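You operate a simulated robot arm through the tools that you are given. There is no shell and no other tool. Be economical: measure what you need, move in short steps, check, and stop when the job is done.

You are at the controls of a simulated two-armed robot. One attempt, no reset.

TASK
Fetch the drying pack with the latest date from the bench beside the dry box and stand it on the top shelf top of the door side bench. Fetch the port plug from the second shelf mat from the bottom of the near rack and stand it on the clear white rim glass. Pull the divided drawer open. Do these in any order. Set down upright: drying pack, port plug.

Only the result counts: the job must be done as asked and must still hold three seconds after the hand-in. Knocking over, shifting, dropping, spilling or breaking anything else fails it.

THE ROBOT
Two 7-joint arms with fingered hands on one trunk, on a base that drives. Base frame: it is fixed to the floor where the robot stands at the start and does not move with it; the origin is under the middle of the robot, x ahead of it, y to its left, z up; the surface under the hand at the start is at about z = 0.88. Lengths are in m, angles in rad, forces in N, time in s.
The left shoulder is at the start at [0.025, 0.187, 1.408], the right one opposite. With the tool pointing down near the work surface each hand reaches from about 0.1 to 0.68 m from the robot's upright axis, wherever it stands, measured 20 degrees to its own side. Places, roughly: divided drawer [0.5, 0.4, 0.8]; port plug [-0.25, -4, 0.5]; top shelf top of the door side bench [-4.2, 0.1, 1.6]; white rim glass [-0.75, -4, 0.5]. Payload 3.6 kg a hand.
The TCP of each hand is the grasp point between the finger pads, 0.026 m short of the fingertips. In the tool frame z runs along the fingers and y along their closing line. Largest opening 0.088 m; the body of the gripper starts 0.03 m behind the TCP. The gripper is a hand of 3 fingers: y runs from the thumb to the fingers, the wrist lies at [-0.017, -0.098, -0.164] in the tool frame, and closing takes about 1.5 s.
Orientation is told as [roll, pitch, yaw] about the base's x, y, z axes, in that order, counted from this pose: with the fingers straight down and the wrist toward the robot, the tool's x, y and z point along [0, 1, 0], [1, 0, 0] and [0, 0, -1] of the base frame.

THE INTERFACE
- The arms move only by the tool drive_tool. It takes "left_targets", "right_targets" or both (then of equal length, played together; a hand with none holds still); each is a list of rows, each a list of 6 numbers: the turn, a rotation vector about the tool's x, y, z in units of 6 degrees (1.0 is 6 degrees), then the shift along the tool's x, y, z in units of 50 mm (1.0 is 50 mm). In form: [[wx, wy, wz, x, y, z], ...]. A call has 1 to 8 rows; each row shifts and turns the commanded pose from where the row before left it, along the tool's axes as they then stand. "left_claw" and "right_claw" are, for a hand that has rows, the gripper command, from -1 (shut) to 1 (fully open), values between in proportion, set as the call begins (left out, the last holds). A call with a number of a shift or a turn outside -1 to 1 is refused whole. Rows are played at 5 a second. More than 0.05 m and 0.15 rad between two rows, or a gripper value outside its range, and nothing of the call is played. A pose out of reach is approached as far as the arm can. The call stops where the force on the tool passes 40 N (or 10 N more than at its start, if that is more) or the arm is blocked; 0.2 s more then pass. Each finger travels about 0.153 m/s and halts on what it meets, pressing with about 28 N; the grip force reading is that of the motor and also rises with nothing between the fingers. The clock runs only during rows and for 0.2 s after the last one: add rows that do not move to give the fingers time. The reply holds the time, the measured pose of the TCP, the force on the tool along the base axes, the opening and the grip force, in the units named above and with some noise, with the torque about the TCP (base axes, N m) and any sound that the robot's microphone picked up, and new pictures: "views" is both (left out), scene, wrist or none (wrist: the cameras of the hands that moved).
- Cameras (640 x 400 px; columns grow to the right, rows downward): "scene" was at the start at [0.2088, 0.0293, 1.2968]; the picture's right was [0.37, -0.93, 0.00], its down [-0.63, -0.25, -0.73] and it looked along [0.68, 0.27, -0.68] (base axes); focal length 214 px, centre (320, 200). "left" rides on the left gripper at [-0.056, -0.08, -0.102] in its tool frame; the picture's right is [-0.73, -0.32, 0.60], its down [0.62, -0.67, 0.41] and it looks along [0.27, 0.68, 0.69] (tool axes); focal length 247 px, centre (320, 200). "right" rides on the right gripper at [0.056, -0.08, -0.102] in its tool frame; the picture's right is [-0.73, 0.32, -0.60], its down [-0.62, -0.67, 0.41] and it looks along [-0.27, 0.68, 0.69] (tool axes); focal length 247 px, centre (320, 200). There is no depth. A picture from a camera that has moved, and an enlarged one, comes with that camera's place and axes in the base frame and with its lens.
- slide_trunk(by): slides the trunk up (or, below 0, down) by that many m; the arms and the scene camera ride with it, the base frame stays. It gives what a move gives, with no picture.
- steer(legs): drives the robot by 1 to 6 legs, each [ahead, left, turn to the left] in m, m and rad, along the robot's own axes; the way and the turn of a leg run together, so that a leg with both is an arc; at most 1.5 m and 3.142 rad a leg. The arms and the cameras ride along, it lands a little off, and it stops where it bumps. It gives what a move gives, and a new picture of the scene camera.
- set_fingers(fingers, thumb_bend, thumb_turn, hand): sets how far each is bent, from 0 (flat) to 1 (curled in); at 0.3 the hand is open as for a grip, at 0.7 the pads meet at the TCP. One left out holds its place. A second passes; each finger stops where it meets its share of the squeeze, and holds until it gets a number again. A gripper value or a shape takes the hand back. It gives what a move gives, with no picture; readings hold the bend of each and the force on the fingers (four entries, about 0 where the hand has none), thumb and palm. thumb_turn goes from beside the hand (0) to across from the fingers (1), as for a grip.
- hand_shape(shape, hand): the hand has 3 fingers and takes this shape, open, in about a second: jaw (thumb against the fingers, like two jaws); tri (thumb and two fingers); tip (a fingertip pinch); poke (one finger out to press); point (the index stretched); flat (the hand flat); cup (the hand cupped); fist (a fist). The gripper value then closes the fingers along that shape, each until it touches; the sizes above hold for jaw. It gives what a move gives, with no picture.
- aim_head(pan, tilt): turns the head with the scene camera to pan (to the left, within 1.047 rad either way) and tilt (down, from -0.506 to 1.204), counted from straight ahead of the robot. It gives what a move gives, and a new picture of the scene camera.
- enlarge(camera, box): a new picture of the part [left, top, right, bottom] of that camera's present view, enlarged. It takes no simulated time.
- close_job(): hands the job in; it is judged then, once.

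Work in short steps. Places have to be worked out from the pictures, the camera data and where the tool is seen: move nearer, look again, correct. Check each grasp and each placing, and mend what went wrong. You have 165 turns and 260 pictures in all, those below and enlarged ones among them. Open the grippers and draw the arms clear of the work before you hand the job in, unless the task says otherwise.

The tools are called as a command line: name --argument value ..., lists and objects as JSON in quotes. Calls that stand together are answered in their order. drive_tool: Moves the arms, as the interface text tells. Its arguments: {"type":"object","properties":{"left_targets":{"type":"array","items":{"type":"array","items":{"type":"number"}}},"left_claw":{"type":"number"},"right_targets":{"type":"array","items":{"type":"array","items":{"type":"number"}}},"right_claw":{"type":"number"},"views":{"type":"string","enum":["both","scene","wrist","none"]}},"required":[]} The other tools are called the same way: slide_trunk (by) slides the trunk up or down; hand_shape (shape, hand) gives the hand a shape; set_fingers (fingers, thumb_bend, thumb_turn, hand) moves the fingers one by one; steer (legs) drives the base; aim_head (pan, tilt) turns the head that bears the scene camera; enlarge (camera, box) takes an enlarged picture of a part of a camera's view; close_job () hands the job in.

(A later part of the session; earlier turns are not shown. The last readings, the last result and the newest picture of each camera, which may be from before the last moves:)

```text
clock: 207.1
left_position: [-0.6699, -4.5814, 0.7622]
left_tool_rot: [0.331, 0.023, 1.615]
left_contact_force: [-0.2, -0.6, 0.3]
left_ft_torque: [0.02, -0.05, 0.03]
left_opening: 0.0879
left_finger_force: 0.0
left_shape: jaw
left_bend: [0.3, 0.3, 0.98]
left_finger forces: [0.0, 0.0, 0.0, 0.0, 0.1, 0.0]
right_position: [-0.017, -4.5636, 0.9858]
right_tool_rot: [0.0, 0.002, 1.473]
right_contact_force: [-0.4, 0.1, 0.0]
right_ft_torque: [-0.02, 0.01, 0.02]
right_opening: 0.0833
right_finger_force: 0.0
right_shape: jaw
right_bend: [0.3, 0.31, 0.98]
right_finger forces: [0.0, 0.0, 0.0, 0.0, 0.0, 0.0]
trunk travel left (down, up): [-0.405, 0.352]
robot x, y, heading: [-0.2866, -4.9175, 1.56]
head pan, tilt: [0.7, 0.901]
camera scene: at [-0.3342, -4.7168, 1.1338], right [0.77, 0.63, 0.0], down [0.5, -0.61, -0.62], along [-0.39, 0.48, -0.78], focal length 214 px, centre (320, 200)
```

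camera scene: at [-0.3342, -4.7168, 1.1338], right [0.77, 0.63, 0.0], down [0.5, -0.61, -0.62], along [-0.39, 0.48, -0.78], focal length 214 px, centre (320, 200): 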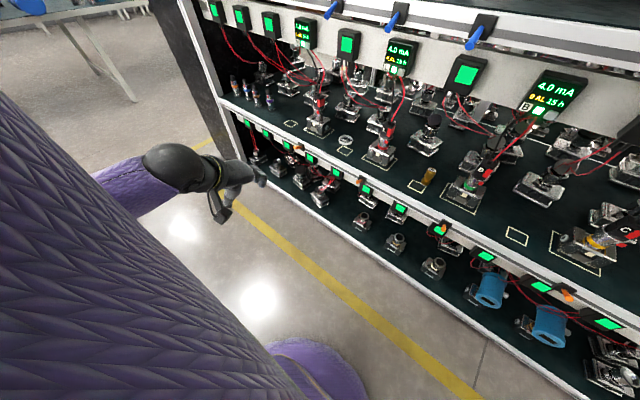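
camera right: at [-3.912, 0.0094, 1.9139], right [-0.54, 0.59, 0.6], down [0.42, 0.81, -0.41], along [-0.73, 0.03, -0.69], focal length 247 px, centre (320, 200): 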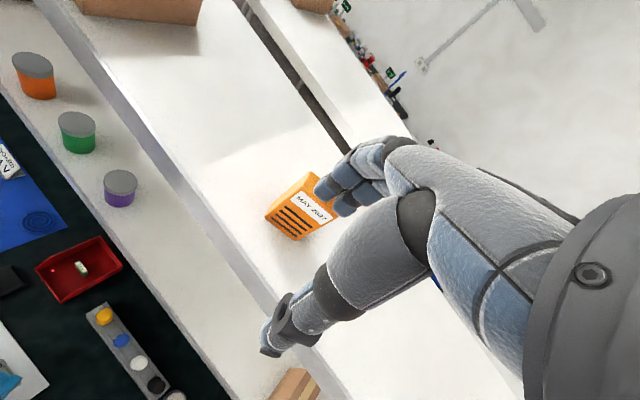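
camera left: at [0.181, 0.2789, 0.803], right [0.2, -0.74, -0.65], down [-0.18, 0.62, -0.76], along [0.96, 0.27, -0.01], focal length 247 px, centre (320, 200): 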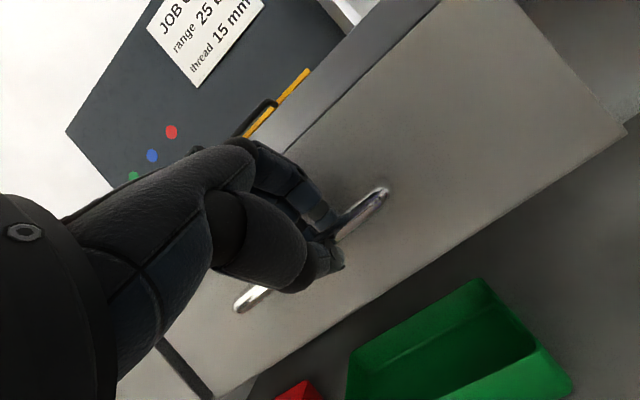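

Correct the residual roll and bring the left hand inward (right) and slightly back.

drive_tool --left_targets '[[0, -0.79, 0.14, 0, 0, 0], [0, -0.79, 0.14, 0, 0, 0], [0, -0.79, 0.14, 0, 0, 0], [0, -0.79, 0.14, 0, 0, 0], [0, 0, 0, -0.7, 0, 0], [0, 0, 0, -0.7, 0, 0], [0, 0, 0, -0.7, 0, 0], [0, 0, 0, -0.7, 0, 0]]' --views "scene"

```text
clock: 208.8
left_position: [-0.5292, -4.5833, 0.7604]
left_tool_rot: [0.004, 0.031, 1.559]
left_contact_force: [-0.2, 0.9, -0.7]
left_ft_torque: [-0.03, 0.0, 0.02]
left_opening: 0.0876
left_finger_force: 0.1
left_shape: jaw
left_bend: [0.3, 0.3, 0.98]
left_finger forces: [0.1, 0.0, 0.0, 0.1, 0.0, 0.1]
right_position: [-0.017, -4.5645, 0.9851]
right_tool_rot: [-0.003, 0.003, 1.473]
right_contact_force: [-0.4, 0.2, -1.3]
right_ft_torque: [0.0, -0.05, 0.0]
right_opening: 0.0832
right_finger_force: 0.0
right_shape: jaw
right_bend: [0.3, 0.31, 0.98]
right_finger forces: [0.0, 0.0, 0.0, 0.0, 0.0, 0.1]
trunk travel left (down, up): [-0.405, 0.352]
robot x, y, heading: [-0.2876, -4.9141, 1.558]
head pan, tilt: [0.7, 0.901]
camera scene: at [-0.3335, -4.7168, 1.1339], right [0.77, 0.63, 0.0], down [0.5, -0.61, -0.62], along [-0.39, 0.48, -0.78], focal length 214 px, centre (320, 200)
```

scene: 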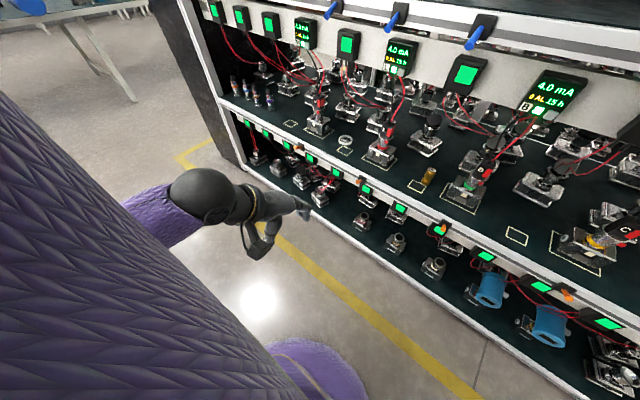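

Left hand is back in a good posture. Pitch it −30°, part-close to 6 cm, lower the trunk 0.18 m, and shift the base right 0.12 m, ahead 0.15 m.

drive_tool --left_targets '[[-0.9, 0, 0, 0, 0, -0.3], [-0.9, 0, 0, 0, 0, -0.3], [-0.9, 0, 0, 0, 0, -0.3], [-0.9, 0, 0, 0, 0, -0.3], [-0.9, 0, 0, 0, 0, -0.3], [-0.8, 0, 0, 0, 0, -0.3]]' --left_claw 0.4 --views "none"

slide_trunk --by -0.18

steer --legs '[[0.15, -0.12, 0]]'

aim_head --pan 0.3 --tilt 0.5

```text
clock: 210.2
left_position: [-0.53, -4.6008, 0.8484]
left_tool_rot: [0.003, -0.525, 1.556]
left_contact_force: [-0.5, 0.5, -0.8]
left_ft_torque: [-0.02, -0.01, 0.01]
left_opening: 0.0619
left_finger_force: 0.2
left_shape: jaw
left_bend: [0.35, 0.56, 0.99]
left_finger forces: [0.1, 0.1, 0.1, 0.0, 0.1, 0.1]
right_position: [-0.0169, -4.565, 0.986]
right_tool_rot: [-0.001, 0.003, 1.473]
right_contact_force: [-0.2, 0.6, -0.8]
right_ft_torque: [-0.02, -0.03, -0.02]
right_opening: 0.0832
right_finger_force: 0.1
right_shape: jaw
right_bend: [0.3, 0.31, 0.98]
right_finger forces: [0.1, 0.0, 0.0, 0.1, 0.0, 0.0]
trunk travel left (down, up): [-0.405, 0.352]
robot x, y, heading: [-0.2876, -4.9175, 1.556]
head pan, tilt: [0.7, 0.901]
```

```text
clock: 212.2
left_position: [-0.5307, -4.6009, 0.6682]
left_tool_rot: [0.003, -0.523, 1.557]
left_contact_force: [-0.7, 0.0, 0.2]
left_ft_torque: [0.02, -0.03, -0.02]
left_opening: 0.062
left_finger_force: 0.0
left_shape: jaw
left_bend: [0.35, 0.56, 0.99]
left_finger forces: [0.0, 0.0, 0.1, 0.0, 0.0, 0.0]
right_position: [-0.0174, -4.5521, 0.7629]
right_tool_rot: [-0.015, 0.138, 1.472]
right_contact_force: [0.2, 0.4, -0.1]
right_ft_torque: [0.03, -0.02, -0.02]
right_opening: 0.0831
right_finger_force: 0.1
right_shape: jaw
right_bend: [0.3, 0.31, 0.98]
right_finger forces: [0.0, 0.1, 0.1, 0.0, 0.0, 0.1]
trunk travel left (down, up): [-0.225, 0.532]
robot x, y, heading: [-0.2849, -4.9131, 1.557]
head pan, tilt: [0.7, 0.901]
```

```text
clock: 213.8
left_position: [-0.4079, -4.4516, 0.6683]
left_tool_rot: [0.005, -0.521, 1.559]
left_contact_force: [0.9, -1.6, 0.5]
left_ft_torque: [0.02, 0.01, -0.04]
left_opening: 0.0618
left_finger_force: 0.0
left_shape: jaw
left_bend: [0.35, 0.56, 0.99]
left_finger forces: [0.1, 0.0, 0.1, 0.1, 0.0, 0.0]
right_position: [0.1032, -4.4018, 0.7621]
right_tool_rot: [-0.013, 0.139, 1.474]
right_contact_force: [0.0, 0.4, -0.3]
right_ft_torque: [0.0, -0.01, -0.02]
right_opening: 0.0836
right_finger_force: 0.0
right_shape: jaw
right_bend: [0.3, 0.31, 0.98]
right_finger forces: [0.0, 0.0, 0.0, 0.0, 0.0, 0.0]
trunk travel left (down, up): [-0.225, 0.532]
robot x, y, heading: [-0.164, -4.7667, 1.56]
head pan, tilt: [0.7, 0.901]
camera scene: at [-0.211, -4.5397, 0.9391], right [0.77, 0.64, 0.0], down [0.5, -0.61, -0.62], along [-0.39, 0.48, -0.78], focal length 214 px, centre (320, 200)
```

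scene: 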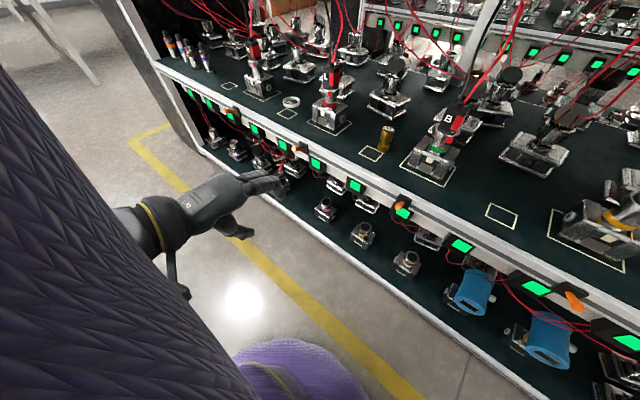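

```text
clock: 214.7
left_position: [-0.4081, -4.4511, 0.6687]
left_tool_rot: [0.002, -0.524, 1.559]
left_contact_force: [-0.7, -0.9, 0.0]
left_ft_torque: [0.02, -0.01, 0.01]
left_opening: 0.0618
left_finger_force: 0.0
left_shape: jaw
left_bend: [0.35, 0.56, 0.99]
left_finger forces: [0.0, 0.0, 0.1, 0.0, 0.1, 0.1]
right_position: [0.1041, -4.4019, 0.7633]
right_tool_rot: [-0.012, 0.138, 1.475]
right_contact_force: [-0.4, -0.7, 0.2]
right_ft_torque: [0.01, 0.01, 0.03]
right_opening: 0.0834
right_finger_force: 0.1
right_shape: jaw
right_bend: [0.3, 0.31, 0.98]
right_finger forces: [0.1, 0.0, 0.0, 0.0, 0.1, 0.0]
trunk travel left (down, up): [-0.225, 0.532]
robot x, y, heading: [-0.1609, -4.7671, 1.555]
head pan, tilt: [0.3, 0.499]
camera scene: at [-0.1894, -4.5112, 0.973], right [0.96, 0.29, 0.0], down [0.14, -0.46, -0.88], along [-0.25, 0.84, -0.48], focal length 214 px, centre (320, 200)
```

scene: 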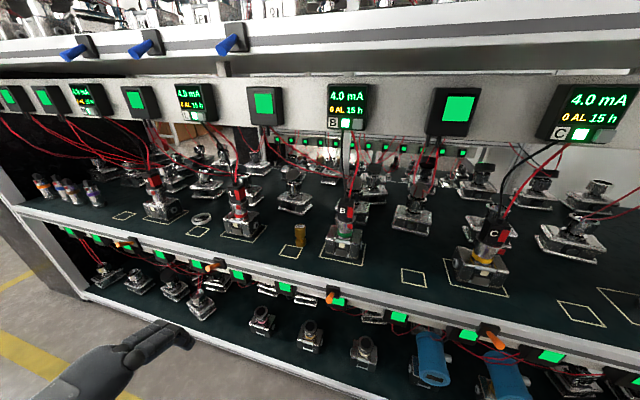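

enlarge --camera "scene" --box '[260, 190, 360, 270]'

enlarge --camera "scene" --box '[150, 180, 270, 260]'

```text
5.00 times, centred on (310, 230) of scene
camera zoom: at [-0.1894, -4.5112, 0.973], right [0.96, 0.29, 0.0], down [0.14, -0.46, -0.88], along [-0.25, 0.84, -0.48], focal length 1072 px, centre (370, 50)
```

zoom: 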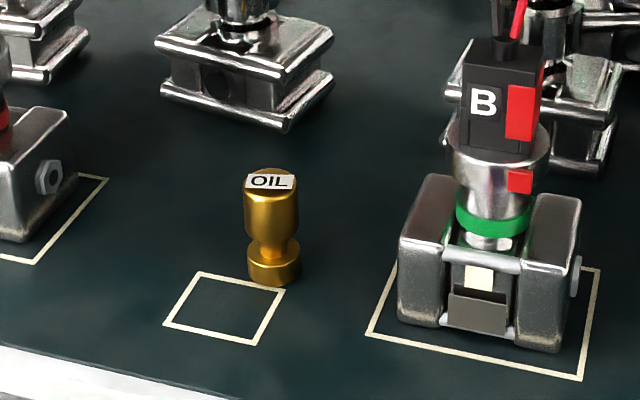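

```text
5.00 times, centred on (210, 220) of scene
camera zoom: at [-0.1894, -4.5112, 0.973], right [0.96, 0.29, 0.0], down [0.14, -0.46, -0.88], along [-0.25, 0.84, -0.48], focal length 1072 px, centre (870, 100)
```

zoom: 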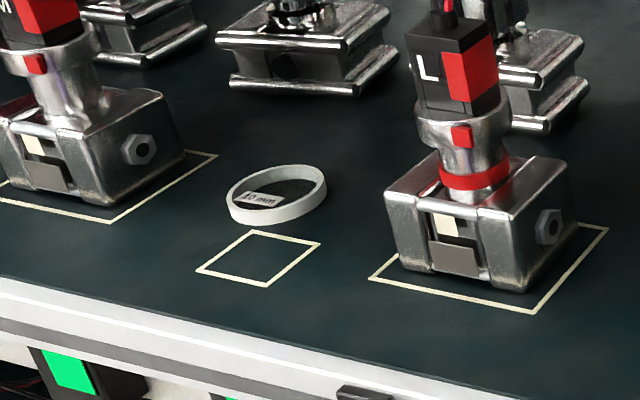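

Refined: plug axis (−0.377,−4.062), base z 0.561, top z 0.627. Move the base ahead 0.14 m, then align the left hand sideways.

steer --legs '[[0.14, 0, 0]]'

drive_tool --left_targets '[[0, 0, 0, -0.3, -0.1, 0.17], [0, 0, 0, -0.32, -0.1, 0.17]]' --views "both"

```text
clock: 216.0
left_position: [-0.4072, -4.3129, 0.6672]
left_tool_rot: [0.002, -0.523, 1.558]
left_contact_force: [0.2, -0.7, -0.1]
left_ft_torque: [0.0, -0.02, 0.02]
left_opening: 0.0619
left_finger_force: 0.1
left_shape: jaw
left_bend: [0.35, 0.56, 0.99]
left_finger forces: [0.0, 0.0, 0.0, 0.1, 0.0, 0.0]
right_position: [0.1064, -4.2643, 0.7626]
right_tool_rot: [-0.013, 0.139, 1.474]
right_contact_force: [-0.4, 0.9, -0.3]
right_ft_torque: [0.0, -0.01, -0.02]
right_opening: 0.0832
right_finger_force: 0.0
right_shape: jaw
right_bend: [0.3, 0.31, 0.98]
right_finger forces: [0.0, 0.0, 0.0, 0.0, 0.0, 0.0]
trunk travel left (down, up): [-0.225, 0.532]
robot x, y, heading: [-0.1604, -4.6323, 1.561]
head pan, tilt: [0.3, 0.499]
camera scene: at [-0.1877, -4.3726, 0.9728], right [0.96, 0.28, 0.0], down [0.14, -0.46, -0.88], along [-0.25, 0.84, -0.48], focal length 214 px, centre (320, 200)
```

scene: 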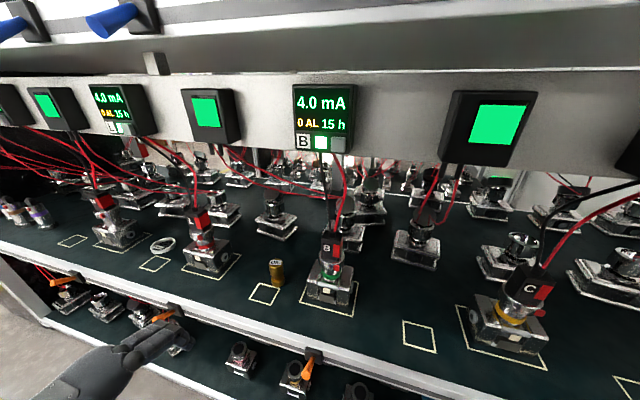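

```text
clock: 216.6
left_position: [-0.376, -4.3137, 0.6493]
left_tool_rot: [0.003, -0.524, 1.558]
left_contact_force: [-1.0, 0.7, 0.2]
left_ft_torque: [0.02, -0.01, 0.04]
left_opening: 0.0618
left_finger_force: 0.1
left_shape: jaw
left_bend: [0.35, 0.56, 0.99]
left_finger forces: [0.0, 0.0, 0.0, 0.0, 0.1, 0.1]
right_position: [0.1051, -4.264, 0.7624]
right_tool_rot: [-0.01, 0.138, 1.474]
right_contact_force: [-0.4, -0.1, -0.9]
right_ft_torque: [0.04, 0.04, 0.0]
right_opening: 0.0835
right_finger_force: 0.1
right_shape: jaw
right_bend: [0.3, 0.31, 0.98]
right_finger forces: [0.0, 0.0, 0.0, 0.1, 0.0, 0.0]
trunk travel left (down, up): [-0.225, 0.532]
robot x, y, heading: [-0.16, -4.629, 1.559]
head pan, tilt: [0.3, 0.499]
camera scene: at [-0.1877, -4.373, 0.973], right [0.96, 0.28, 0.0], down [0.14, -0.46, -0.88], along [-0.25, 0.84, -0.48], focal length 214 px, centre (320, 200)
camera left: at [-0.3225, -4.4344, 0.6972], right [0.73, 0.02, -0.68], down [-0.63, -0.36, -0.69], along [-0.26, 0.93, -0.26], focal length 247 px, centre (320, 200)
```

scene: 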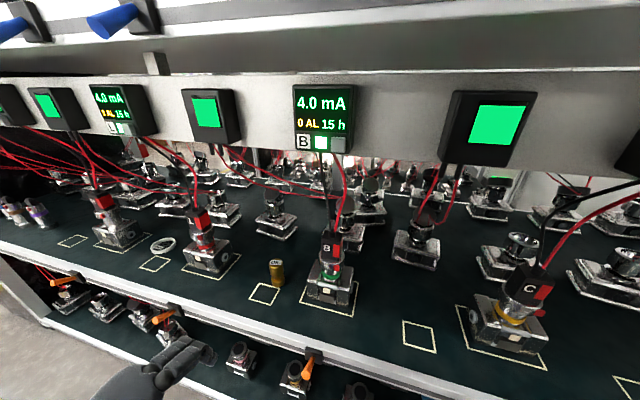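
left: 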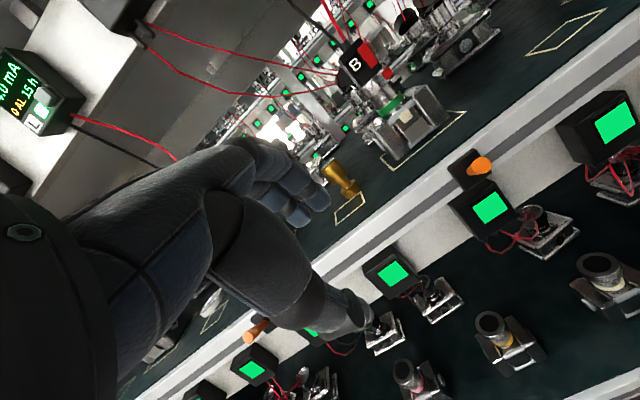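

The wrist view confirms the plug position. Advance 0.16 m straight in at this height, then check.

drive_tool --left_targets '[[0, 0, 0, 0, 0.55, 0.317], [0, 0, 0, 0, 0.55, 0.317], [0, 0, 0, 0, 0.55, 0.317], [0, 0, 0, 0, 0.55, 0.317], [0, 0, 0, 0, 0.55, 0.317]]' --views "both"

```text
clock: 217.8
left_position: [-0.3733, -4.1537, 0.6465]
left_tool_rot: [0.002, -0.523, 1.559]
left_contact_force: [1.1, 0.5, -0.1]
left_ft_torque: [-0.01, 0.01, 0.0]
left_opening: 0.0623
left_finger_force: 0.0
left_shape: jaw
left_bend: [0.35, 0.56, 0.99]
left_finger forces: [0.0, 0.0, 0.1, 0.1, 0.0, 0.0]
right_position: [0.1053, -4.2645, 0.7625]
right_tool_rot: [-0.013, 0.14, 1.477]
right_contact_force: [-0.2, -0.2, -0.3]
right_ft_torque: [0.0, 0.0, 0.0]
right_opening: 0.0833
right_finger_force: 0.0
right_shape: jaw
right_bend: [0.3, 0.31, 0.98]
right_finger forces: [0.1, 0.0, 0.0, 0.0, 0.0, 0.0]
trunk travel left (down, up): [-0.225, 0.532]
robot x, y, heading: [-0.1663, -4.6295, 1.561]
head pan, tilt: [0.3, 0.499]
camera scene: at [-0.1878, -4.3729, 0.9729], right [0.96, 0.28, 0.0], down [0.14, -0.46, -0.88], along [-0.25, 0.84, -0.48], focal length 214 px, centre (320, 200)
camera left: at [-0.3193, -4.2746, 0.6968], right [0.73, 0.01, -0.68], down [-0.63, -0.37, -0.69], along [-0.26, 0.93, -0.26], focal length 247 px, centre (320, 200)
```

scene: 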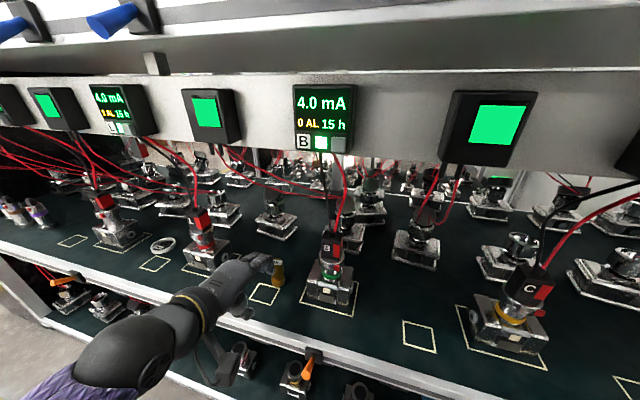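
left: 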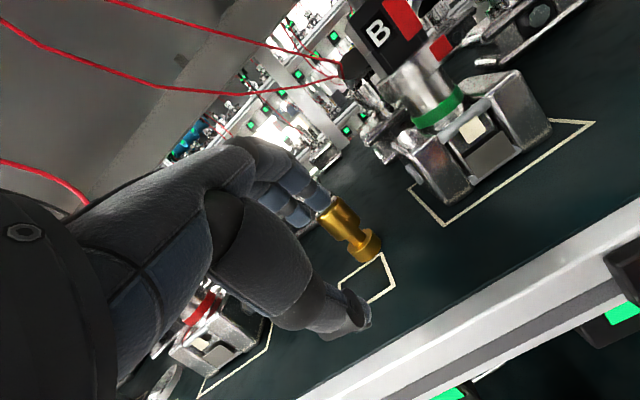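

Fingertips are close to plug-top height; raise 2 cm then go forward 0.09 m over the plug.

drive_tool --left_targets '[[0, 0, 0, 0, 0.2, -0.35], [0, 0, 0, 0.04, 0.52, 0.3], [0, 0, 0, 0.04, 0.52, 0.3], [0, 0, 0, 0, 0.52, 0.3]]' --views "both"

```text
clock: 218.8
left_position: [-0.3758, -4.0639, 0.668]
left_tool_rot: [0.001, -0.524, 1.558]
left_contact_force: [1.0, -0.5, 0.5]
left_ft_torque: [-0.03, 0.0, 0.0]
left_opening: 0.0619
left_finger_force: 0.0
left_shape: jaw
left_bend: [0.35, 0.55, 0.99]
left_finger forces: [0.0, 0.1, 0.0, 0.0, 0.6, 0.0]
right_position: [0.1058, -4.2649, 0.764]
right_tool_rot: [-0.013, 0.14, 1.475]
right_contact_force: [-0.8, -0.2, -0.8]
right_ft_torque: [-0.01, -0.02, -0.01]
right_opening: 0.0836
right_finger_force: 0.0
right_shape: jaw
right_bend: [0.3, 0.31, 0.98]
right_finger forces: [0.0, 0.0, 0.0, 0.1, 0.1, 0.1]
trunk travel left (down, up): [-0.225, 0.532]
robot x, y, heading: [-0.1642, -4.6302, 1.559]
head pan, tilt: [0.3, 0.499]
camera scene: at [-0.1878, -4.3731, 0.973], right [0.96, 0.28, 0.0], down [0.14, -0.46, -0.88], along [-0.25, 0.84, -0.48], focal length 214 px, centre (320, 200)
camera left: at [-0.3229, -4.1862, 0.7172], right [0.73, 0.02, -0.68], down [-0.63, -0.36, -0.69], along [-0.26, 0.93, -0.26], focal length 247 px, centre (320, 200)
```

scene: 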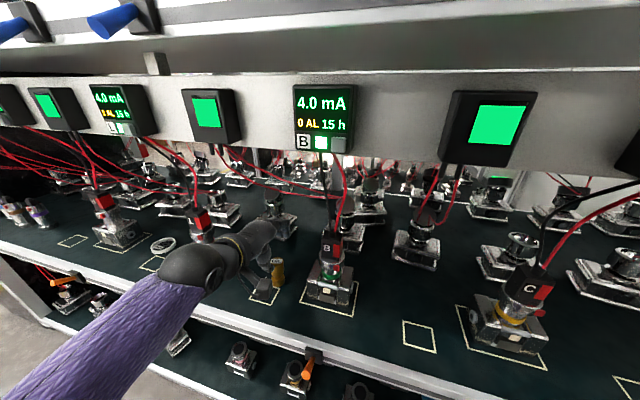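
left: 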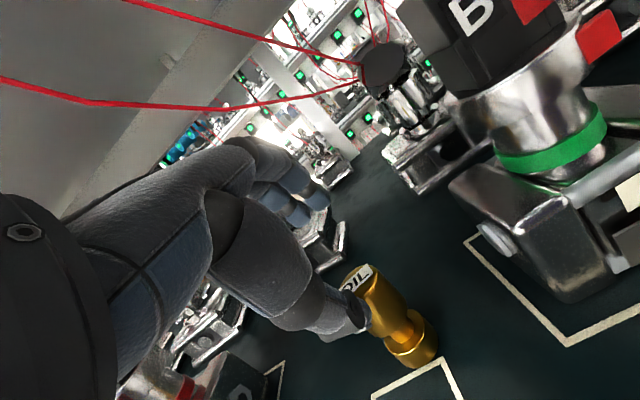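

enlarge --camera "scene" --box '[230, 220, 330, 310]'

```text
4.44 times, centred on (280, 265) of scene
camera zoom: at [-0.1878, -4.3731, 0.973], right [0.96, 0.28, 0.0], down [0.14, -0.46, -0.88], along [-0.25, 0.84, -0.48], focal length 953 px, centre (498, -89)
```

zoom: 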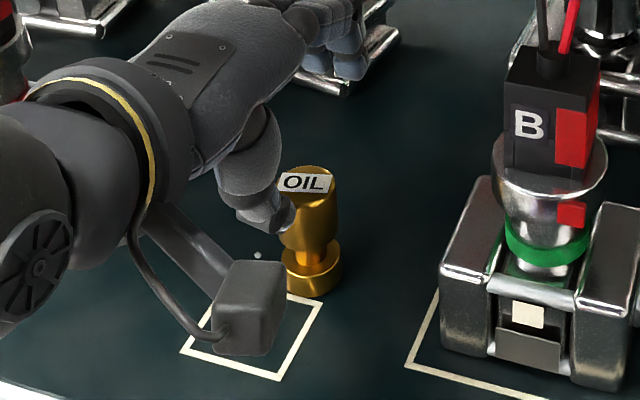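

The thumb already brushes the plug's near side (0.6 N), plug still upright. Raise 4 cm, level the hand to about −10° pitch, and recheck.

drive_tool --left_targets '[[0, 0, 0, 0, 0.15, -0.4], [0, 0, 0, 0, 0.25, -0.4], [0.85, 0, 0, 0, 0, 0], [0.85, 0, 0, 0, 0, 0], [0.85, 0, 0, 0, 0, 0], [0.8, 0, 0, 0, 0, 0]]' --left_claw 0.7 --views "wrist"

enlarge --camera "scene" --box '[200, 170, 360, 310]'

```text
clock: 220.2
left_position: [-0.3753, -4.0685, 0.7127]
left_tool_rot: [0.002, -0.17, 1.561]
left_contact_force: [-0.4, -0.4, 0.5]
left_ft_torque: [0.0, -0.04, 0.02]
left_opening: 0.0747
left_finger_force: 0.1
left_shape: jaw
left_bend: [0.32, 0.4, 0.99]
left_finger forces: [0.0, 0.0, 0.0, 0.0, 0.0, 0.0]
right_position: [0.106, -4.2643, 0.763]
right_tool_rot: [-0.013, 0.138, 1.474]
right_contact_force: [-0.5, 0.0, 0.3]
right_ft_torque: [0.01, 0.0, -0.03]
right_opening: 0.083
right_finger_force: 0.0
right_shape: jaw
right_bend: [0.3, 0.31, 0.98]
right_finger forces: [0.0, 0.1, 0.0, 0.0, 0.1, 0.1]
trunk travel left (down, up): [-0.225, 0.532]
robot x, y, heading: [-0.1605, -4.6302, 1.561]
head pan, tilt: [0.3, 0.499]
camera left: at [-0.3224, -4.1653, 0.8003], right [0.73, -0.22, -0.65], down [-0.63, -0.58, -0.52], along [-0.26, 0.78, -0.56], focal length 247 px, centre (320, 200)
```

left: 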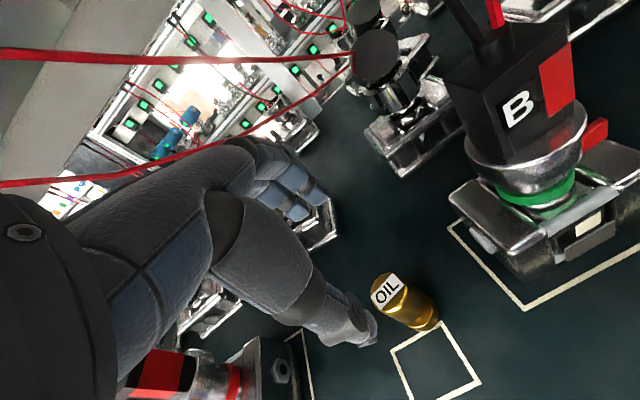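

```text
2.86 times, centred on (280, 240) of scene
camera zoom: at [-0.1878, -4.373, 0.973], right [0.96, 0.28, 0.0], down [0.14, -0.46, -0.88], along [-0.25, 0.84, -0.48], focal length 613 px, centre (434, 86)
```

zoom: 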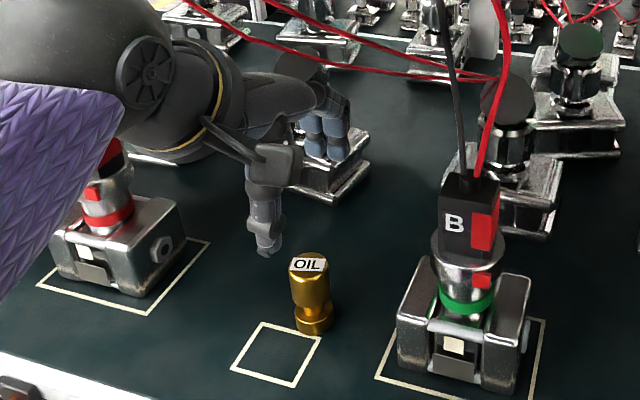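

Plug at (−0.378,−4.068) vs TCP (−0.375,−4.069): aligned. Lower 0.10 m straight down.

drive_tool --left_targets '[[0, 0, 0, 0.03, -0.085, 0.493], [0, 0, 0, 0.03, -0.085, 0.493], [0, 0, 0, 0, -0.085, 0.493], [0, 0, 0, 0, -0.085, 0.493]]' --views "wrist"

enlarge --camera "scene" --box '[200, 200, 340, 310]'

```text
clock: 221.2
left_position: [-0.3806, -4.0676, 0.6117]
left_tool_rot: [0.004, -0.173, 1.56]
left_contact_force: [-0.2, 0.1, -0.2]
left_ft_torque: [-0.01, 0.02, 0.0]
left_opening: 0.0746
left_finger_force: 0.1
left_shape: jaw
left_bend: [0.32, 0.4, 0.99]
left_finger forces: [0.0, 0.0, 0.0, 0.0, 0.0, 0.0]
right_position: [0.1064, -4.2645, 0.7635]
right_tool_rot: [-0.013, 0.141, 1.476]
right_contact_force: [0.9, -0.6, 1.3]
right_ft_torque: [0.02, 0.01, 0.01]
right_opening: 0.0831
right_finger_force: 0.0
right_shape: jaw
right_bend: [0.3, 0.31, 0.98]
right_finger forces: [0.1, 0.0, 0.0, 0.0, 0.0, 0.0]
trunk travel left (down, up): [-0.225, 0.532]
robot x, y, heading: [-0.1642, -4.6321, 1.561]
head pan, tilt: [0.3, 0.499]
camera left: at [-0.3262, -4.1647, 0.6992], right [0.73, -0.22, -0.65], down [-0.63, -0.58, -0.52], along [-0.26, 0.79, -0.56], focal length 247 px, centre (320, 200)
```

left: 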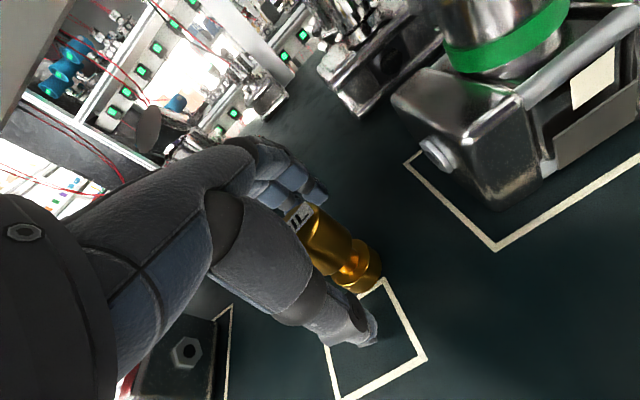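

```text
3.64 times, centred on (270, 255) of scene
camera zoom: at [-0.1878, -4.373, 0.973], right [0.96, 0.28, 0.0], down [0.14, -0.46, -0.88], along [-0.25, 0.84, -0.48], focal length 780 px, centre (502, 0)
```

zoom: 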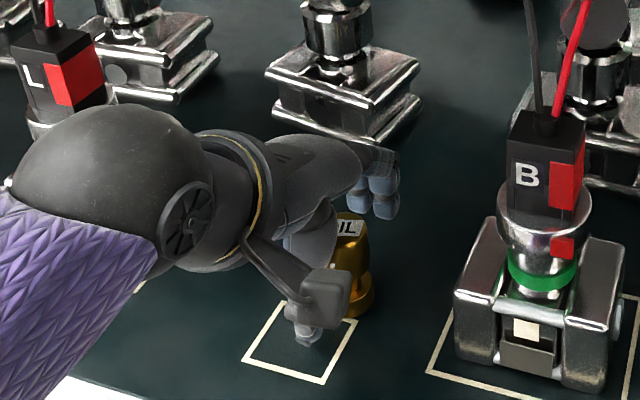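

Plug is between thumb and fingers. Close.

drive_tool --left_targets '[[0, 0, 0, 0, 0, 0], [0, 0, 0, 0, 0, 0], [0, 0, 0, 0, 0, 0], [0, 0, 0, 0, 0, 0], [0, 0, 0, 0, 0, 0], [0, 0, 0, 0, 0, 0], [0, 0, 0, 0, 0, 0], [0, 0, 0, 0, 0, 0]]' --left_claw -1 --views "wrist"

enlarge --camera "scene" --box '[200, 200, 340, 310]'

```text
clock: 223.0
left_position: [-0.3804, -4.0667, 0.6117]
left_tool_rot: [0.002, -0.171, 1.562]
left_contact_force: [1.4, 0.2, -0.7]
left_ft_torque: [0.03, -0.03, 0.04]
left_opening: 0.0126
left_finger_force: 28.1
left_shape: jaw
left_bend: [0.7, 0.74, 1.0]
left_finger forces: [27.6, 0.0, 0.0, 0.0, 38.9, 0.1]
right_position: [0.1051, -4.2639, 0.7634]
right_tool_rot: [-0.013, 0.141, 1.475]
right_contact_force: [-0.8, 0.2, -1.0]
right_ft_torque: [0.01, 0.01, -0.02]
right_opening: 0.0834
right_finger_force: 0.0
right_shape: jaw
right_bend: [0.3, 0.31, 0.98]
right_finger forces: [0.0, 0.1, 0.1, 0.0, 0.0, 0.0]
trunk travel left (down, up): [-0.225, 0.532]
robot x, y, heading: [-0.1658, -4.6299, 1.559]
head pan, tilt: [0.3, 0.499]
camera left: at [-0.3262, -4.1646, 0.6993], right [0.73, -0.22, -0.65], down [-0.63, -0.58, -0.52], along [-0.26, 0.79, -0.56], focal length 247 px, centre (320, 200)
```

left: 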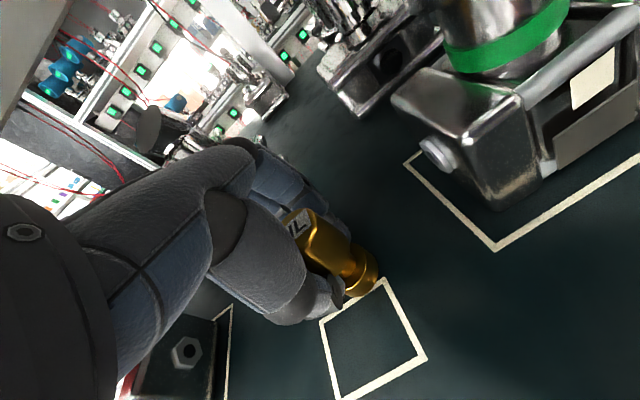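

```text
3.64 times, centred on (270, 255) of scene
camera zoom: at [-0.1878, -4.3729, 0.9729], right [0.96, 0.28, 0.0], down [0.14, -0.46, -0.88], along [-0.25, 0.84, -0.48], focal length 780 px, centre (502, 0)
```

zoom: 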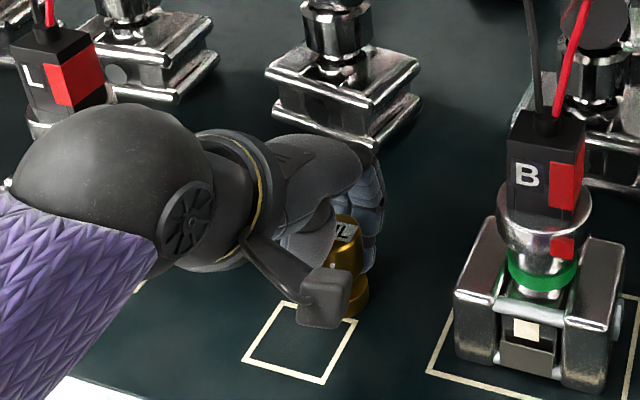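

Only one finger presses and at the neck (opening 12 mm): the plug sits off toward +x. Reopen, shift 10 mm toward +x and up 5 mm, regrip.

drive_tool --left_targets '[[0, 0, 0, 0, 0, 0], [0, 0, 0, 0, 0, 0], [0, 0, 0, 0, 0, 0], [0, 0, 0, 0, 0, 0], [0, 0, 0, -0.1, 0, 0], [0, 0, 0, -0.1, 0.02, -0.1]]' --left_claw 0.6 --views "wrist"

enlarge --camera "scene" --box '[230, 220, 330, 300]'

```text
clock: 224.4
left_position: [-0.3695, -4.0687, 0.618]
left_tool_rot: [0.001, -0.172, 1.559]
left_contact_force: [-0.4, -0.6, 0.4]
left_ft_torque: [-0.02, -0.01, -0.03]
left_opening: 0.0701
left_finger_force: 0.1
left_shape: jaw
left_bend: [0.33, 0.47, 0.99]
left_finger forces: [0.0, 0.0, 0.0, 0.0, 0.0, 0.0]
right_position: [0.1056, -4.2652, 0.764]
right_tool_rot: [-0.013, 0.137, 1.474]
right_contact_force: [0.4, 0.4, -0.1]
right_ft_torque: [0.0, 0.01, 0.01]
right_opening: 0.0835
right_finger_force: 0.0
right_shape: jaw
right_bend: [0.3, 0.31, 0.98]
right_finger forces: [0.0, 0.1, 0.0, 0.0, 0.0, 0.0]
trunk travel left (down, up): [-0.225, 0.532]
robot x, y, heading: [-0.1587, -4.6292, 1.562]
head pan, tilt: [0.3, 0.499]
camera left: at [-0.3158, -4.1658, 0.7049], right [0.73, -0.22, -0.65], down [-0.63, -0.58, -0.52], along [-0.26, 0.79, -0.56], focal length 247 px, centre (320, 200)
```

left: 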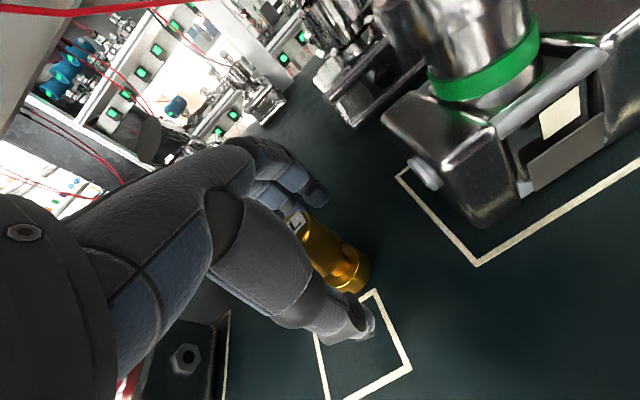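

```text
5.00 times, centred on (280, 260) of scene
camera zoom: at [-0.1877, -4.3731, 0.973], right [0.96, 0.28, 0.0], down [0.14, -0.46, -0.88], along [-0.25, 0.84, -0.48], focal length 1072 px, centre (520, -100)
```

zoom: 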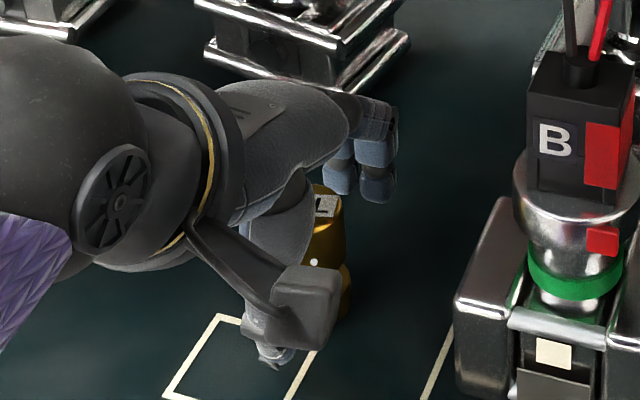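

Plug still standing at (−0.376,−4.065). Raise 14 mm so the pads meet the upper cylinder, centre in x, and close.

drive_tool --left_targets '[[0, 0, 0, 0.12, 0.1, -0.26], [0, 0, 0, 0, 0, 0]]' --views "none"

drive_tool --left_targets '[[0, 0, 0, 0, 0, 0], [0, 0, 0, 0, 0, 0], [0, 0, 0, 0, 0, 0], [0, 0, 0, 0, 0, 0], [0, 0, 0, 0, 0, 0], [0, 0, 0, 0, 0, 0], [0, 0, 0, 0, 0, 0], [0, 0, 0, 0, 0, 0]]' --left_claw -1 --views "wrist"

enlarge --camera "scene" --box '[230, 220, 330, 300]'

```text
clock: 225.0
left_position: [-0.3756, -4.0655, 0.6315]
left_tool_rot: [0.001, -0.171, 1.56]
left_contact_force: [-0.3, -0.3, 0.2]
left_ft_torque: [0.0, -0.01, -0.01]
left_opening: 0.07
left_finger_force: 0.0
left_shape: jaw
left_bend: [0.33, 0.47, 0.99]
left_finger forces: [0.0, 0.1, 0.0, 0.0, 0.0, 0.0]
right_position: [0.1059, -4.263, 0.7629]
right_tool_rot: [-0.013, 0.138, 1.475]
right_contact_force: [-0.6, 0.4, 0.4]
right_ft_torque: [0.04, -0.01, -0.01]
right_opening: 0.0833
right_finger_force: 0.1
right_shape: jaw
right_bend: [0.3, 0.31, 0.98]
right_finger forces: [0.0, 0.1, 0.0, 0.0, 0.1, 0.0]
trunk travel left (down, up): [-0.225, 0.532]
robot x, y, heading: [-0.1629, -4.6287, 1.564]
head pan, tilt: [0.3, 0.499]
```

```text
clock: 226.8
left_position: [-0.3753, -4.0662, 0.6328]
left_tool_rot: [0.002, -0.172, 1.56]
left_contact_force: [1.7, 0.0, 3.7]
left_ft_torque: [-0.04, -0.09, 0.06]
left_opening: 0.0201
left_finger_force: 27.8
left_shape: jaw
left_bend: [0.69, 0.7, 1.0]
left_finger forces: [19.2, 7.2, 0.1, 0.1, 25.6, 0.0]
right_position: [0.1062, -4.2644, 0.7632]
right_tool_rot: [-0.012, 0.138, 1.473]
right_contact_force: [0.5, 1.0, 0.3]
right_ft_torque: [-0.01, 0.0, 0.01]
right_opening: 0.0833
right_finger_force: 0.1
right_shape: jaw
right_bend: [0.3, 0.31, 0.98]
right_finger forces: [0.0, 0.0, 0.1, 0.0, 0.0, 0.0]
trunk travel left (down, up): [-0.225, 0.532]
robot x, y, heading: [-0.163, -4.6325, 1.563]
head pan, tilt: [0.3, 0.499]
camera left: at [-0.3211, -4.1632, 0.7193], right [0.73, -0.22, -0.65], down [-0.63, -0.58, -0.52], along [-0.26, 0.79, -0.56], focal length 247 px, centre (320, 200)
```

left: 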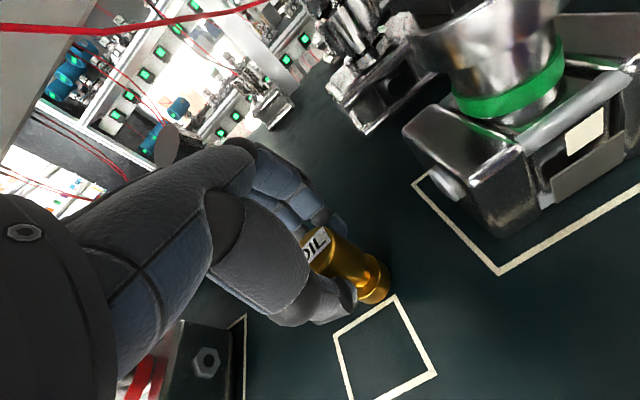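

```text
5.00 times, centred on (280, 260) of scene
camera zoom: at [-0.1875, -4.3733, 0.9731], right [0.96, 0.28, 0.0], down [0.14, -0.46, -0.88], along [-0.25, 0.84, -0.48], focal length 1072 px, centre (520, -100)
```

zoom: 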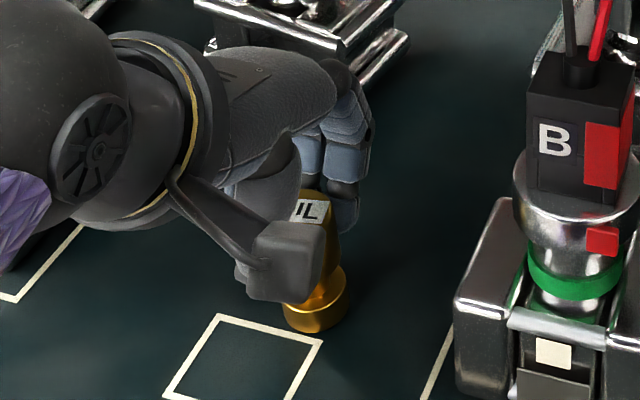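

Both fingers and thumb hold it. Lift 3 cm and check its attitude.

drive_tool --left_targets '[[0, 0, 0, 0, 0.05, -0.295], [0, 0, 0, 0, 0.05, -0.295]]' --views "wrist"

enlarge --camera "scene" --box '[230, 200, 330, 300]'

```text
clock: 227.4
left_position: [-0.3761, -4.0647, 0.6602]
left_tool_rot: [0.001, -0.171, 1.559]
left_contact_force: [0.7, -0.3, -3.4]
left_ft_torque: [0.01, 0.02, 0.02]
left_opening: 0.0205
left_finger_force: 28.3
left_shape: jaw
left_bend: [0.69, 0.7, 1.0]
left_finger forces: [16.8, 9.2, 0.0, 0.1, 25.7, 0.1]
right_position: [0.1059, -4.265, 0.7621]
right_tool_rot: [-0.015, 0.139, 1.476]
right_contact_force: [-0.6, -0.4, 0.0]
right_ft_torque: [-0.05, 0.0, -0.02]
right_opening: 0.0834
right_finger_force: 0.0
right_shape: jaw
right_bend: [0.3, 0.31, 0.98]
right_finger forces: [0.0, 0.0, 0.0, 0.0, 0.0, 0.0]
trunk travel left (down, up): [-0.225, 0.532]
robot x, y, heading: [-0.1608, -4.6281, 1.557]
head pan, tilt: [0.3, 0.499]
camera left: at [-0.3216, -4.1618, 0.7484], right [0.73, -0.22, -0.65], down [-0.63, -0.58, -0.52], along [-0.26, 0.79, -0.56], focal length 247 px, centre (320, 200)
```

left: 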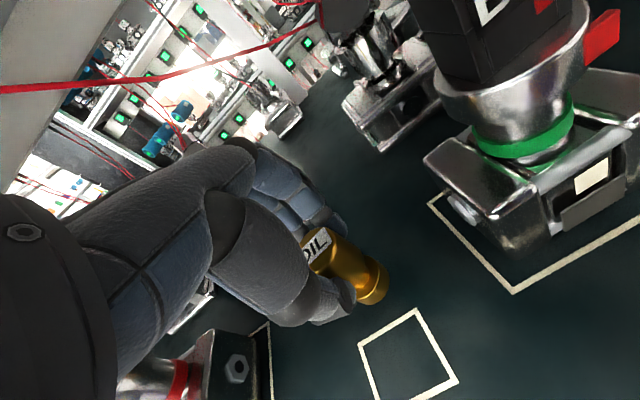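

```text
4.00 times, centred on (280, 250) of scene
camera zoom: at [-0.1879, -4.3728, 0.9729], right [0.96, 0.28, 0.0], down [0.14, -0.46, -0.88], along [-0.25, 0.84, -0.48], focal length 858 px, centre (480, 0)
```

zoom: 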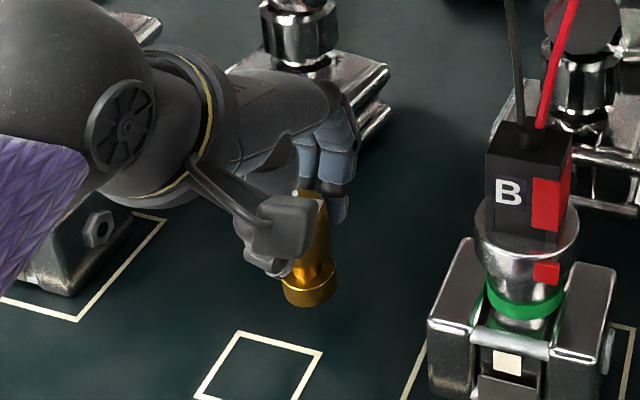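

Plug hangs upright. Withdraw: arm back 0.1 m, base back 0.1 m, then base left 0.365 m to line up with the glass.

drive_tool --left_targets '[[0, 0, 0, 0, 0.05, -0.25], [0, 0, 0, 0, -0.5, -0.085], [0, 0, 0, 0, -0.5, -0.085], [0, 0, 0, 0, -0.5, -0.085], [0, 0, 0, 0, -0.5, -0.085]]' --views "none"

steer --legs '[[-0.12, 0, 0], [0, 0.365, 0]]'

aim_head --pan 0.2 --tilt 0.55

```text
clock: 228.6
left_position: [-0.3775, -4.1671, 0.6747]
left_tool_rot: [0.003, -0.173, 1.56]
left_contact_force: [0.0, 0.4, -3.8]
left_ft_torque: [0.01, 0.0, -0.03]
left_opening: 0.0199
left_finger_force: 28.2
left_shape: jaw
left_bend: [0.69, 0.7, 1.0]
left_finger forces: [16.6, 9.4, 0.0, 0.0, 25.8, 0.0]
right_position: [0.1053, -4.2639, 0.7631]
right_tool_rot: [-0.015, 0.137, 1.474]
right_contact_force: [0.3, 0.4, -0.8]
right_ft_torque: [0.01, 0.04, -0.02]
right_opening: 0.0834
right_finger_force: 0.0
right_shape: jaw
right_bend: [0.3, 0.31, 0.98]
right_finger forces: [0.1, 0.0, 0.0, 0.0, 0.0, 0.1]
trunk travel left (down, up): [-0.225, 0.532]
robot x, y, heading: [-0.1598, -4.6296, 1.561]
head pan, tilt: [0.3, 0.499]
```

```text
clock: 231.8
left_position: [-0.7439, -4.283, 0.6739]
left_tool_rot: [0.002, -0.169, 1.561]
left_contact_force: [0.8, -0.1, -2.6]
left_ft_torque: [0.0, 0.03, 0.02]
left_opening: 0.0201
left_finger_force: 28.5
left_shape: jaw
left_bend: [0.69, 0.7, 1.0]
left_finger forces: [16.7, 9.6, 0.1, 0.0, 25.6, 0.0]
right_position: [-0.2603, -4.3798, 0.7634]
right_tool_rot: [-0.013, 0.14, 1.477]
right_contact_force: [0.0, -0.7, 0.1]
right_ft_torque: [-0.03, 0.04, -0.01]
right_opening: 0.0831
right_finger_force: 0.0
right_shape: jaw
right_bend: [0.3, 0.31, 0.98]
right_finger forces: [0.0, 0.0, 0.0, 0.1, 0.0, 0.1]
trunk travel left (down, up): [-0.225, 0.532]
robot x, y, heading: [-0.5278, -4.7451, 1.559]
head pan, tilt: [0.3, 0.499]
camera scene: at [-0.5542, -4.4882, 0.973], right [0.96, 0.29, 0.0], down [0.14, -0.46, -0.88], along [-0.25, 0.84, -0.48], focal length 214 px, centre (320, 200)
```

scene: 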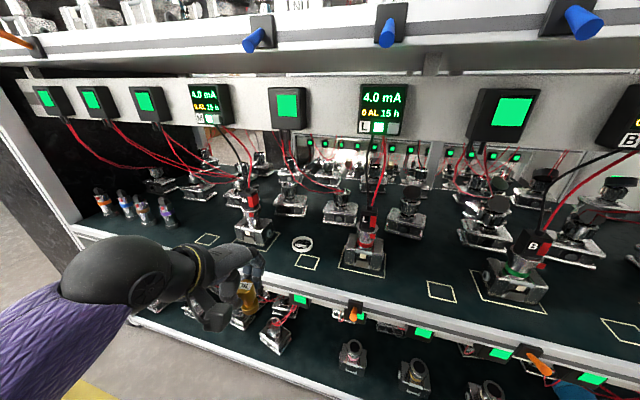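

```text
clock: 232.4
left_position: [-0.744, -4.2822, 0.6744]
left_tool_rot: [0.002, -0.172, 1.563]
left_contact_force: [0.2, 0.0, -2.5]
left_ft_torque: [-0.02, 0.0, 0.01]
left_opening: 0.0204
left_finger_force: 27.8
left_shape: jaw
left_bend: [0.69, 0.7, 1.0]
left_finger forces: [16.6, 9.8, 0.0, 0.0, 25.6, 0.0]
right_position: [-0.2608, -4.3792, 0.7633]
right_tool_rot: [-0.014, 0.138, 1.476]
right_contact_force: [-0.4, 0.2, -0.4]
right_ft_torque: [-0.01, -0.02, 0.01]
right_opening: 0.0832
right_finger_force: 0.0
right_shape: jaw
right_bend: [0.3, 0.31, 0.98]
right_finger forces: [0.0, 0.0, 0.0, 0.0, 0.0, 0.0]
trunk travel left (down, up): [-0.225, 0.532]
robot x, y, heading: [-0.5293, -4.7471, 1.562]
head pan, tilt: [0.201, 0.55]
camera scene: at [-0.5449, -4.4872, 0.9684], right [0.98, 0.19, 0.0], down [0.1, -0.51, -0.85], along [-0.16, 0.84, -0.52], focal length 214 px, centre (320, 200)
```

scene: 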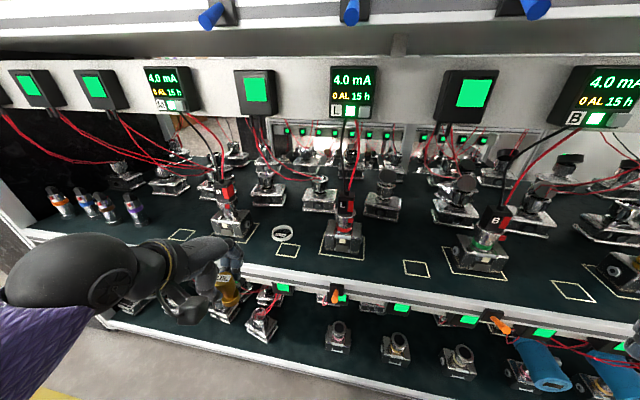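

enlarge --camera "scene" --box '[250, 210, 320, 260]'

enlarge --camera "scene" --box '[160, 220, 280, 340]'

```text
8.00 times, centred on (285, 235) of scene
camera zoom: at [-0.5449, -4.4872, 0.9684], right [0.98, 0.19, 0.0], down [0.1, -0.51, -0.85], along [-0.16, 0.84, -0.52], focal length 1716 px, centre (600, -80)
```

zoom: 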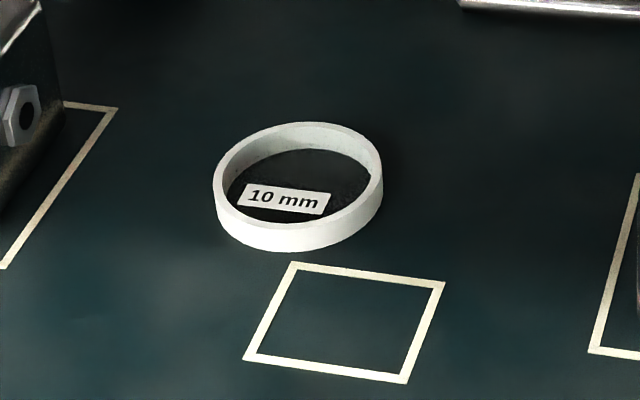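

```text
3.33 times, centred on (220, 280) of scene
camera zoom: at [-0.5449, -4.4872, 0.9684], right [0.98, 0.19, 0.0], down [0.1, -0.51, -0.85], along [-0.16, 0.84, -0.52], focal length 715 px, centre (653, -67)
```

zoom: 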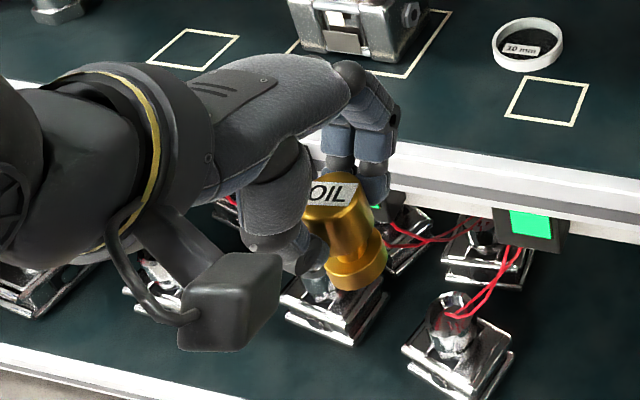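

Glass centre ≈(−0.741,−4.043), inner Ø≈49 mm. Base ahead 0.12 m, then arm in to hover over the glass.

steer --legs '[[0.12, 0, 0]]'

```text
clock: 233.7
left_position: [-0.7429, -4.1607, 0.6751]
left_tool_rot: [0.002, -0.172, 1.562]
left_contact_force: [-0.3, -0.7, -2.4]
left_ft_torque: [-0.01, 0.01, -0.02]
left_opening: 0.02
left_finger_force: 27.8
left_shape: jaw
left_bend: [0.69, 0.7, 1.0]
left_finger forces: [16.6, 9.6, 0.0, 0.0, 25.7, 0.1]
right_position: [-0.259, -4.2563, 0.7625]
right_tool_rot: [-0.014, 0.139, 1.477]
right_contact_force: [0.0, -0.2, -0.2]
right_ft_torque: [0.01, 0.0, 0.02]
right_opening: 0.0833
right_finger_force: 0.0
right_shape: jaw
right_bend: [0.3, 0.31, 0.98]
right_finger forces: [0.0, 0.1, 0.0, 0.0, 0.0, 0.1]
trunk travel left (down, up): [-0.225, 0.532]
robot x, y, heading: [-0.5295, -4.6238, 1.562]
head pan, tilt: [0.201, 0.55]
camera scene: at [-0.5441, -4.3653, 0.9682], right [0.98, 0.19, 0.0], down [0.1, -0.51, -0.85], along [-0.16, 0.84, -0.52], focal length 214 px, centre (320, 200)
```

scene: 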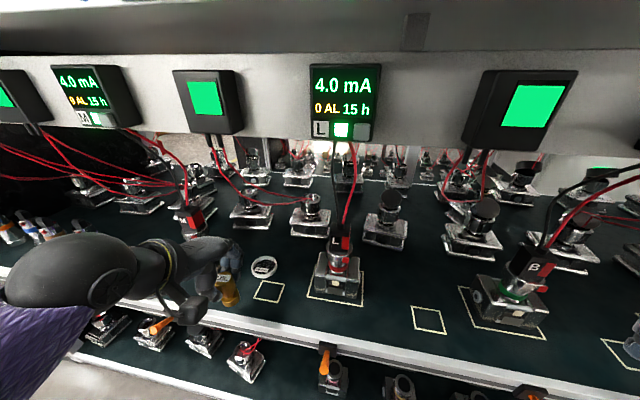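

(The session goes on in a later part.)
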